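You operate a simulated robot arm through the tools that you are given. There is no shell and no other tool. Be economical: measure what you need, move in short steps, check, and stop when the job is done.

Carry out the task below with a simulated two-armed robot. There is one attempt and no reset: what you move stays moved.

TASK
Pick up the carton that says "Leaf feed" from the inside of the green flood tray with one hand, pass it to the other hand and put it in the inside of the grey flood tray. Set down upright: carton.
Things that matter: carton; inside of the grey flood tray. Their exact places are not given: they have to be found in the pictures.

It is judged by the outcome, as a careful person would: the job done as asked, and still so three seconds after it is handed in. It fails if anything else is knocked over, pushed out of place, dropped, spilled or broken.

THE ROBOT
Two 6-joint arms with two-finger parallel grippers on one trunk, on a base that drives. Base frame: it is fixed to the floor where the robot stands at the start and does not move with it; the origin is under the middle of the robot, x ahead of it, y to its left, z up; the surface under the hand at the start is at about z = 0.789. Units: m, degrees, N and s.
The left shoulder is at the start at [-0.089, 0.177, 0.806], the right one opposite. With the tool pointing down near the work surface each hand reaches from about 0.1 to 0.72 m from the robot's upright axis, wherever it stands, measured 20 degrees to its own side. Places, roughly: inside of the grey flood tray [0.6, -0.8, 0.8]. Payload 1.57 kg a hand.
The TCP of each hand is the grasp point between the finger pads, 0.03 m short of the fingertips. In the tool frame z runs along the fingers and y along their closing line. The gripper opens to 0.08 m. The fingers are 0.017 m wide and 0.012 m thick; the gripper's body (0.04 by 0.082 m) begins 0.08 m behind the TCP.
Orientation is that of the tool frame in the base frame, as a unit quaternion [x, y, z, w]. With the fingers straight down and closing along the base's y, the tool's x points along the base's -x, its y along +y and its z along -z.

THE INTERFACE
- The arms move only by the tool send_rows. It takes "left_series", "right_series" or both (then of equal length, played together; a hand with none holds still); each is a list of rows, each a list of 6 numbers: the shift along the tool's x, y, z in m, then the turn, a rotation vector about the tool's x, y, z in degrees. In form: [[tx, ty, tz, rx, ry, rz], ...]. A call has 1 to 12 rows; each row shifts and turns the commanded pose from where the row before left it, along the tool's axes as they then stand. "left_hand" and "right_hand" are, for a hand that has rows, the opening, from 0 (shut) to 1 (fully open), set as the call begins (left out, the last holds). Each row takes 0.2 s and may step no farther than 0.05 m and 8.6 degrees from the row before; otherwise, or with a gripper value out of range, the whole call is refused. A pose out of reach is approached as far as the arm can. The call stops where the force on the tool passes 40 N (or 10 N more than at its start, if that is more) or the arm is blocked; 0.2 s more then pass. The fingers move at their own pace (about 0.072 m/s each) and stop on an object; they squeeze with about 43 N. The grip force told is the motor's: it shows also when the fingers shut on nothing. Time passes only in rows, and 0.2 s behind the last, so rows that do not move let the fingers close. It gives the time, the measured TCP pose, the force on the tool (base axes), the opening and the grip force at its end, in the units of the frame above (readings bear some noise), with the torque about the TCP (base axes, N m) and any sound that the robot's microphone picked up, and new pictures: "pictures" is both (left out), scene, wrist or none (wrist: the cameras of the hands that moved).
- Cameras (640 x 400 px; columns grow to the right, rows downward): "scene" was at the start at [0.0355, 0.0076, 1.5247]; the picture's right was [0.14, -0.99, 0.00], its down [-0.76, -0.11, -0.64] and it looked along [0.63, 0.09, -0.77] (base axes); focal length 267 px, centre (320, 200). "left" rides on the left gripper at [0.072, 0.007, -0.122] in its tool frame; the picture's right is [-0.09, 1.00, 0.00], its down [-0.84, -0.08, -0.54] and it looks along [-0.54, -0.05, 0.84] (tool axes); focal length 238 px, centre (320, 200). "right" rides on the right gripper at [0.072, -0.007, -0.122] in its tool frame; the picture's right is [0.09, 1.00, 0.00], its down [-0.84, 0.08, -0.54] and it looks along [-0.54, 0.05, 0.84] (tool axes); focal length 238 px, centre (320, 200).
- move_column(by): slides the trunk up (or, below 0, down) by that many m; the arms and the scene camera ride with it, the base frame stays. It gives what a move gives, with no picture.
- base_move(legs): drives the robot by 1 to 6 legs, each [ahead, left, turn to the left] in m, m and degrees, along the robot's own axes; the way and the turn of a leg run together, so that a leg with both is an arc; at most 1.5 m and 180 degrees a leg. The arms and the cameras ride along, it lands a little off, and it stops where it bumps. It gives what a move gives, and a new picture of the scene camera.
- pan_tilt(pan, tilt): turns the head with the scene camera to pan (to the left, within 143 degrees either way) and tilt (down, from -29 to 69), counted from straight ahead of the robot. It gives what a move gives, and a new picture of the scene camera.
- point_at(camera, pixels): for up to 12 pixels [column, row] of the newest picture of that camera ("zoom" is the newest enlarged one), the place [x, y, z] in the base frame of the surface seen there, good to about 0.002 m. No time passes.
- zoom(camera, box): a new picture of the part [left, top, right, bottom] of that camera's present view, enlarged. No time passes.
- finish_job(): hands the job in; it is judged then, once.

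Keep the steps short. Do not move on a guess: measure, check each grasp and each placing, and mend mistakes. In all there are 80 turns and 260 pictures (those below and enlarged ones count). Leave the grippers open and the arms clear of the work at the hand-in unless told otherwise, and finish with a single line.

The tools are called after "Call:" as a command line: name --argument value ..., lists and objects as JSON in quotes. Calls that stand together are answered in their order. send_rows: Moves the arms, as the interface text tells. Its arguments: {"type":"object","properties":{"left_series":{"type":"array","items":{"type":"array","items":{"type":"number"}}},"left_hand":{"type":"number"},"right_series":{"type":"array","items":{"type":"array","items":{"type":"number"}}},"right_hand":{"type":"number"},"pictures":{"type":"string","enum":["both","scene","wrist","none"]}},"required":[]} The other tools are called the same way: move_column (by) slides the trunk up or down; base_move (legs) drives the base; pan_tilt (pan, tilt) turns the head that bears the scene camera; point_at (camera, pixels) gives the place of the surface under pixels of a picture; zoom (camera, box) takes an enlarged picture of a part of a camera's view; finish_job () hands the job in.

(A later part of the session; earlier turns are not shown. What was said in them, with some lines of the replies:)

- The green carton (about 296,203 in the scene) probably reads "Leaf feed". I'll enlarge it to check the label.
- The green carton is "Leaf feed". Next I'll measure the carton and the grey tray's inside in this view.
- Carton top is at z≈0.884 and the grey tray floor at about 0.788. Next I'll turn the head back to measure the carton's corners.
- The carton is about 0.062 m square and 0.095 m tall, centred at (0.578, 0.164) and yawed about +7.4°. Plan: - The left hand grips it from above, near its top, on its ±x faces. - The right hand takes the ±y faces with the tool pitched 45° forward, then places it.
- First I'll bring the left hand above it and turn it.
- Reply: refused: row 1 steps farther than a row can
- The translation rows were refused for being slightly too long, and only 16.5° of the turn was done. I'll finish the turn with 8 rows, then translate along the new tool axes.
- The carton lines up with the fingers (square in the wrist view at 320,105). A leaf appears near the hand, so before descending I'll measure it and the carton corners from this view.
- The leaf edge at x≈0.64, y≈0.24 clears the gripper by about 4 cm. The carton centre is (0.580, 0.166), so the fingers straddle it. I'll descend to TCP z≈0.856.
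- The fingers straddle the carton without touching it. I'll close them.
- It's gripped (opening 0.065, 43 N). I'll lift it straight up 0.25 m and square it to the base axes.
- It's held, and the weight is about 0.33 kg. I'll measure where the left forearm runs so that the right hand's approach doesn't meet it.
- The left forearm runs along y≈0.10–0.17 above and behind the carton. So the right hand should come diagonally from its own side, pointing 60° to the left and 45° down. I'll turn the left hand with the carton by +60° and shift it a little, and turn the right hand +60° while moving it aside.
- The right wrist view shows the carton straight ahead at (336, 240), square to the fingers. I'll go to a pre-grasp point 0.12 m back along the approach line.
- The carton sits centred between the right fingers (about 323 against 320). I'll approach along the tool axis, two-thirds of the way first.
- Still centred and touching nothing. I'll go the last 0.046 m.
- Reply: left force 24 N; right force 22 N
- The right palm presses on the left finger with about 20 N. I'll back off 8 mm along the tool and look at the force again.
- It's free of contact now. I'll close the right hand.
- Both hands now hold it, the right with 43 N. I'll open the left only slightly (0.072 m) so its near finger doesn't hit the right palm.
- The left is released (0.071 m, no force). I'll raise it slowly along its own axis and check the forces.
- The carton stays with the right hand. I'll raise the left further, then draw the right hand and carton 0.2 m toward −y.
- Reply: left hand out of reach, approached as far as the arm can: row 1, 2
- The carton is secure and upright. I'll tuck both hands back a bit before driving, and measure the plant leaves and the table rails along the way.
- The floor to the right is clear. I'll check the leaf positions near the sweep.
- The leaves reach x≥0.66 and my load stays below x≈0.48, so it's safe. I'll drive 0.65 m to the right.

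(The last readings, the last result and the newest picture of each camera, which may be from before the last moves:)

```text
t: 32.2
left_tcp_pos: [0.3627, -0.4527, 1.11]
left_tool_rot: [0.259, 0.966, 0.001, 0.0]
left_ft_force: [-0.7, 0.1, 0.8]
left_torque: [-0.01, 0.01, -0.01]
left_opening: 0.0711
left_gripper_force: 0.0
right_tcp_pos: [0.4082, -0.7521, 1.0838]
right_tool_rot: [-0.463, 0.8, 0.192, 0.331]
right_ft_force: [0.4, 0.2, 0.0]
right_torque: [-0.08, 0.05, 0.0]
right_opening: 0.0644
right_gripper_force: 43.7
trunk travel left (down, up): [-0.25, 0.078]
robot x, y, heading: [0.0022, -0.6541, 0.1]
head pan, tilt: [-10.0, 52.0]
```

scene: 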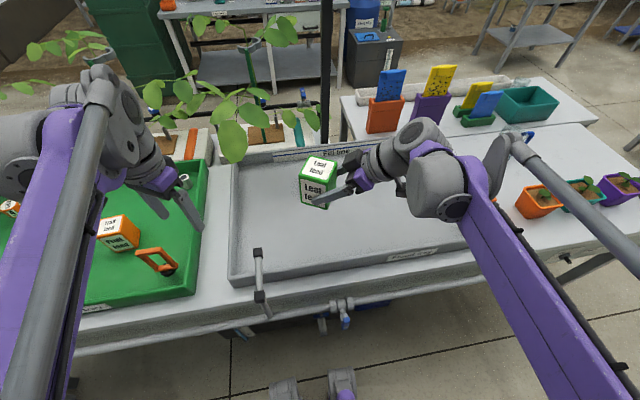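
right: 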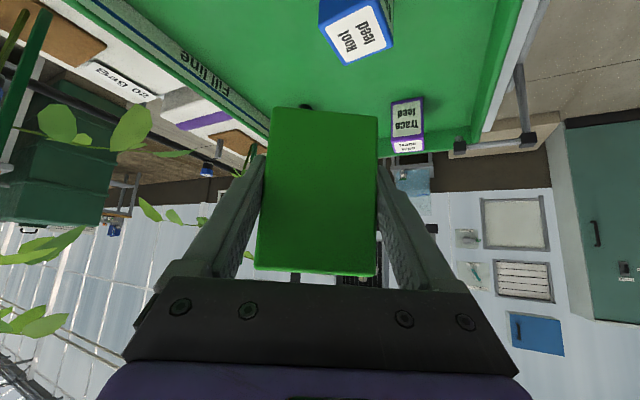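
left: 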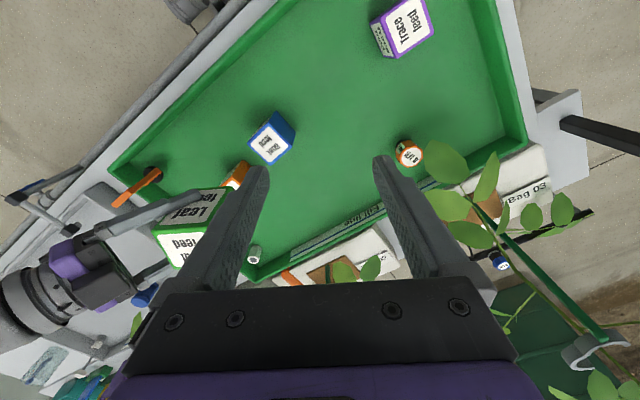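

Next I'll measure the tray's inside and walls, the cylinder, and how the carton hangs in the hand.

Call:
zoom --camera "scene" --box '[220, 130, 420, 255]'

Call:
point_at --camera "scene" --pixels '[[330, 262], [330, 275], [330, 240], [400, 250], [420, 215], [262, 252], [260, 220], [340, 225], [232, 240], [330, 150]]'

```text
3.20 times, centred on (320, 192) of scene
```

zoom: 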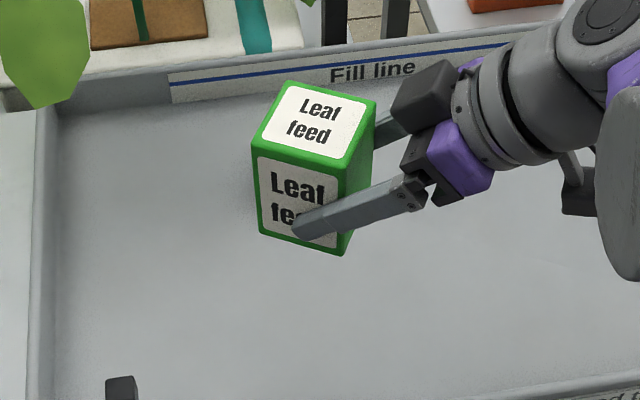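

```text
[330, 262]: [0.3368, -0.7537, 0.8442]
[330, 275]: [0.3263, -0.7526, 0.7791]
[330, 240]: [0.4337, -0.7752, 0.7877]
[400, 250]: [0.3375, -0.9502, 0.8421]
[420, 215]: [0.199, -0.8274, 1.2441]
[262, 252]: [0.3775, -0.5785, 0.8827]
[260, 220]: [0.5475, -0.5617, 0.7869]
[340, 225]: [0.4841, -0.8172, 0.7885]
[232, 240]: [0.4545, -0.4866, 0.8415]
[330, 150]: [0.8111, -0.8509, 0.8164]
```

Call:
point_at --camera "zoom" --pixels '[[287, 85], [371, 101], [346, 158], [255, 140], [318, 120], [262, 232], [338, 250], [256, 150], [344, 170]]'

```text
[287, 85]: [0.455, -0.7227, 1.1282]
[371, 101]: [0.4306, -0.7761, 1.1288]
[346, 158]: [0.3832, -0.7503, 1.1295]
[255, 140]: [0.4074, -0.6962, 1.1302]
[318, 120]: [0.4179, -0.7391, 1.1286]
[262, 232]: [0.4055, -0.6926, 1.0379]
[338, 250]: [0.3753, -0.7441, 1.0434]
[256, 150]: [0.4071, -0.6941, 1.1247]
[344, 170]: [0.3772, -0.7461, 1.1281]
```

The carton hangs level: its top is at z≈1.129, and its bottom is about 0.049 below the right TCP. The target is tray floor (0.50, −0.82), with the wall at x≈0.34 and the cylinder at (0.64, −0.72), so it's free. I'll move over and lower to about 4 cm above the floor.

Call:
send_rows --right_series '[[0.0074, -0.0372, -0.0074, 0, 0, 0], [0.0074, -0.0372, -0.0074, 0, 0, 0], [0.0074, -0.0372, -0.0074, 0, 0, 0], [0.0283, 0, 0.0283, 0, 0, 0], [0.0283, 0, 0.0283, 0, 0, 0], [0.0283, 0, 0.0283, 0, 0, 0], [0.0283, 0, 0.0283, 0, 0, 0], [0.0283, 0, 0.0283, 0, 0, 0], [0, 0, 0, 0, 0, 0]]'

Call:
zoom --camera "scene" --box '[240, 130, 480, 280]'

```text
t: 34.2
left_tcp_pos: [0.3627, -0.4522, 1.1118]
left_tool_rot: [0.259, 0.966, 0.001, -0.001]
left_ft_force: [0.7, -0.1, 0.2]
left_torque: [-0.02, -0.01, -0.03]
left_opening: 0.071
left_gripper_force: 0.0
right_tcp_pos: [0.489, -0.8338, 0.8858]
right_tool_rot: [-0.462, 0.8, 0.191, 0.331]
right_ft_force: [0.6, -1.2, -0.7]
right_torque: [-0.09, 0.02, 0.01]
right_opening: 0.0647
right_gripper_force: 43.0
trunk travel left (down, up): [-0.25, 0.078]
robot x, y, heading: [0.0023, -0.6529, 0.1]
head pan, tilt: [-10.0, 52.0]
```

scene: 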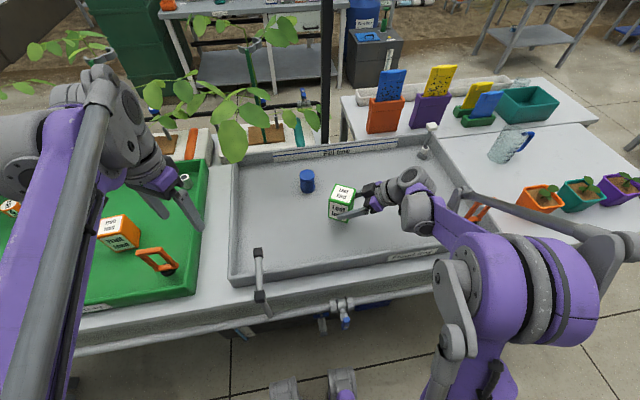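
right: 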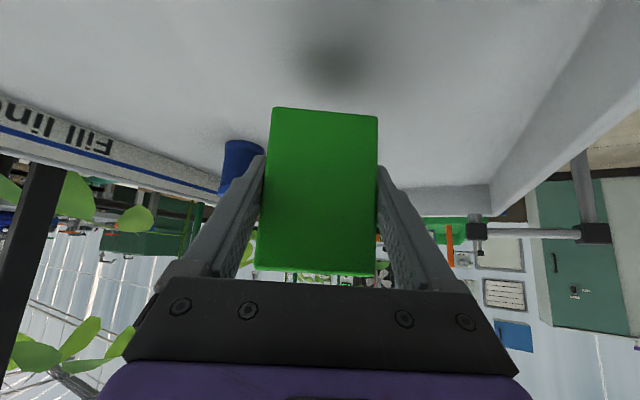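

```text
2.67 times, centred on (360, 205) of scene
```

zoom: 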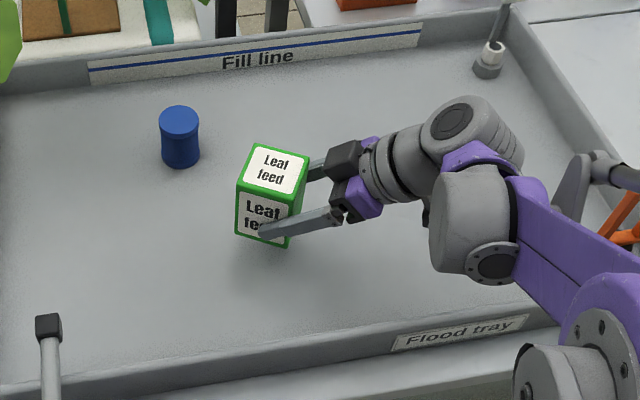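

The spot is clear. Before lowering, I'll check how near the right arm's links are to the orange clip, which appears near (475, 210).

Call:
point_at --camera "scene" --pixels '[[475, 210], [455, 200], [540, 215], [445, 225], [416, 210], [450, 300]]'

```text
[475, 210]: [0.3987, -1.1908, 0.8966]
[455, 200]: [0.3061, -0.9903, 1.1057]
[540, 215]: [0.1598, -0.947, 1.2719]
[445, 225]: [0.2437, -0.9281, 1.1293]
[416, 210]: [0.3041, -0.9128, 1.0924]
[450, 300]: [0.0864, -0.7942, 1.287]
```

The links are well clear. I'll lower 42 mm, then 2 mm at a time toward contact.

Call:
send_rows --right_series '[[0.0141, 0, 0.0141, 0, 0, 0], [0.0106, 0, 0.0106, 0, 0, 0], [0.005, 0, 0.005, 0, 0, 0], [0.0014, 0, 0.0014, 0, 0, 0], [0.0014, 0, 0.0014, 0, 0, 0], [0, 0, 0, 0, 0, 0]]' --pictures "wrist"

```text
t: 35.6
left_tcp_pos: [0.3627, -0.4523, 1.1116]
left_tool_rot: [0.259, 0.966, 0.001, -0.001]
left_ft_force: [-0.1, -0.5, 0.3]
left_torque: [-0.01, -0.02, 0.01]
left_opening: 0.0712
left_gripper_force: 0.1
right_tcp_pos: [0.4888, -0.8345, 0.8389]
right_tool_rot: [-0.462, 0.8, 0.192, 0.331]
right_ft_force: [-0.4, 0.6, 0.4]
right_torque: [-0.09, 0.06, -0.02]
right_opening: 0.0646
right_gripper_force: 42.6
trunk travel left (down, up): [-0.25, 0.078]
robot x, y, heading: [-0.0001, -0.6518, 0.1]
head pan, tilt: [-10.0, 52.0]
```

right: 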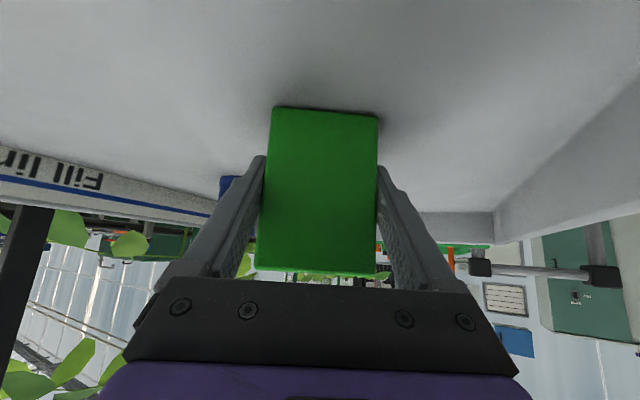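

No contact yet; about 2 mm remain. I'll take 1 mm steps down.

Call:
send_rows --right_series '[[0.0007, 0, 0.0007, 0, 0, 0], [0.0007, 0, 0.0007, 0, 0, 0], [0, 0, 0, 0, 0, 0]]' --pictures "none"

Call:
zoom --camera "scene" --box '[310, 170, 390, 230]'

```text
t: 36.4
left_tcp_pos: [0.3624, -0.4518, 1.1125]
left_tool_rot: [0.258, 0.966, 0.0, 0.0]
left_ft_force: [0.7, -0.4, -0.3]
left_torque: [-0.01, -0.04, 0.0]
left_opening: 0.071
left_gripper_force: 0.0
right_tcp_pos: [0.4884, -0.8346, 0.8373]
right_tool_rot: [-0.462, 0.8, 0.191, 0.332]
right_ft_force: [1.8, -3.2, 12.1]
right_torque: [0.01, -0.49, -0.04]
right_opening: 0.0648
right_gripper_force: 43.0
trunk travel left (down, up): [-0.25, 0.078]
robot x, y, heading: [-0.0012, -0.6544, 0.1]
head pan, tilt: [-10.0, 52.0]
```

```text
6.67 times, centred on (350, 200) of scene
```

zoom: 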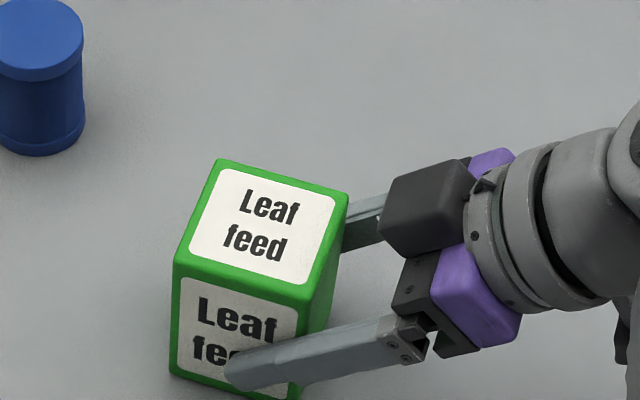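

The bottom touches the floor (12 N) and the carton is upright. I'll open the right hand.

Call:
send_rows --right_series '[[0, 0, 0, 0, 0, 0], [0, 0, 0, 0, 0, 0], [0, 0, 0, 0, 0, 0]]' --right_hand 1 --pictures "wrist"

```text
t: 37.2
left_tcp_pos: [0.3631, -0.452, 1.1121]
left_tool_rot: [0.259, 0.966, 0.0, 0.0]
left_ft_force: [0.0, 0.2, 1.2]
left_torque: [-0.02, 0.0, 0.02]
left_opening: 0.0712
left_gripper_force: 0.1
right_tcp_pos: [0.4884, -0.834, 0.836]
right_tool_rot: [-0.462, 0.8, 0.191, 0.332]
right_ft_force: [0.1, -0.5, 0.5]
right_torque: [0.0, -0.01, -0.02]
right_opening: 0.08
right_gripper_force: 0.1
trunk travel left (down, up): [-0.25, 0.078]
robot x, y, heading: [-0.0031, -0.6514, -0.1]
head pan, tilt: [-10.0, 52.0]
```

right: 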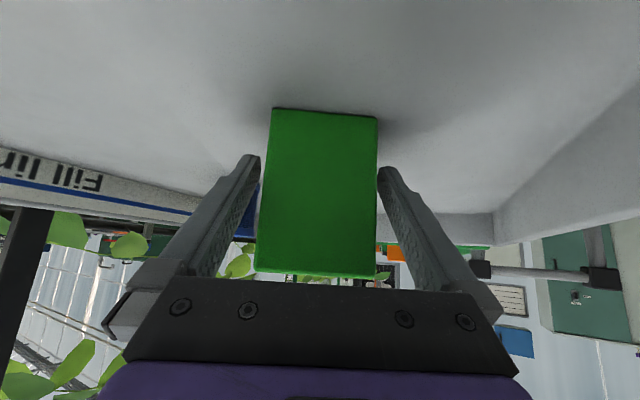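

Released, with both fingers clear. I'll withdraw along the tool axis, back and up, gently at first, and open the left hand fully.

Call:
send_rows --right_series '[[0, 0, -0.01, 0, 0, 0], [0, 0, -0.02, 0, 0, 0], [0, 0, -0.035, 0, 0, 0], [0, 0, -0.04, 0, 0, 0], [0, 0, -0.04, 0, 0, 0], [-0.028, 0, -0.028, 0, 0, 0], [-0.028, 0, -0.028, 0, 0, 0], [0, 0, 0, 0, 0, 0]]' --left_series '[[0, 0, 0, 0, 0, 0], [0, 0, 0, 0, 0, 0], [0, 0, 0, 0, 0, 0], [0, 0, 0, 0, 0, 0], [0, 0, 0, 0, 0, 0], [0, 0, 0, 0, 0, 0], [0, 0, 0, 0, 0, 0], [0, 0, 0, 0, 0, 0]]' --left_hand 1 --right_hand 1 --pictures "scene"

Call:
zoom --camera "scene" --box '[270, 140, 430, 240]'

```text
t: 39.0
left_tcp_pos: [0.3627, -0.4525, 1.1107]
left_tool_rot: [0.259, 0.966, 0.0, 0.0]
left_ft_force: [0.1, -0.3, 0.7]
left_torque: [0.01, 0.04, -0.04]
left_opening: 0.0798
left_gripper_force: 0.1
right_tcp_pos: [0.4388, -0.924, 1.0176]
right_tool_rot: [-0.461, 0.801, 0.191, 0.332]
right_ft_force: [-0.4, -0.3, 1.1]
right_torque: [-0.01, -0.01, -0.02]
right_opening: 0.0801
right_gripper_force: 0.1
trunk travel left (down, up): [-0.25, 0.078]
robot x, y, heading: [0.0015, -0.6526, -0.1]
head pan, tilt: [-10.0, 52.0]
```

scene: 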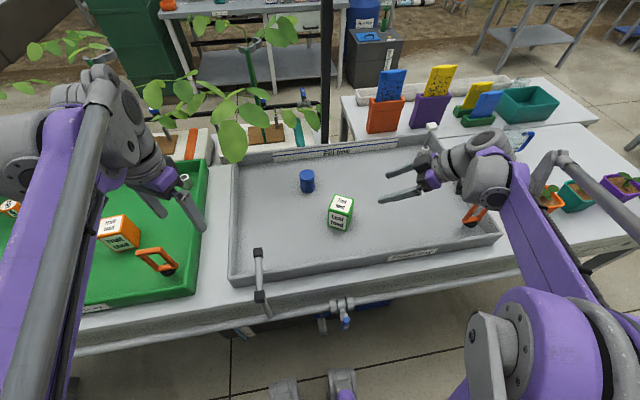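

```text
4.00 times, centred on (350, 190) of scene
```

zoom: 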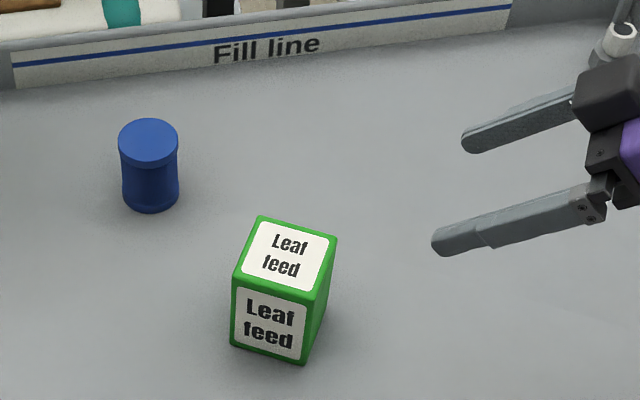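

The carton stands upright inside the grey tray, nothing else was disturbed, and both hands are open and clear. I'll hand the job in.

Call:
finish_job

```text
The job is handed in.
```

The "Leaf feed" carton was passed from the left hand to the right and now stands upright inside the grey flood tray.
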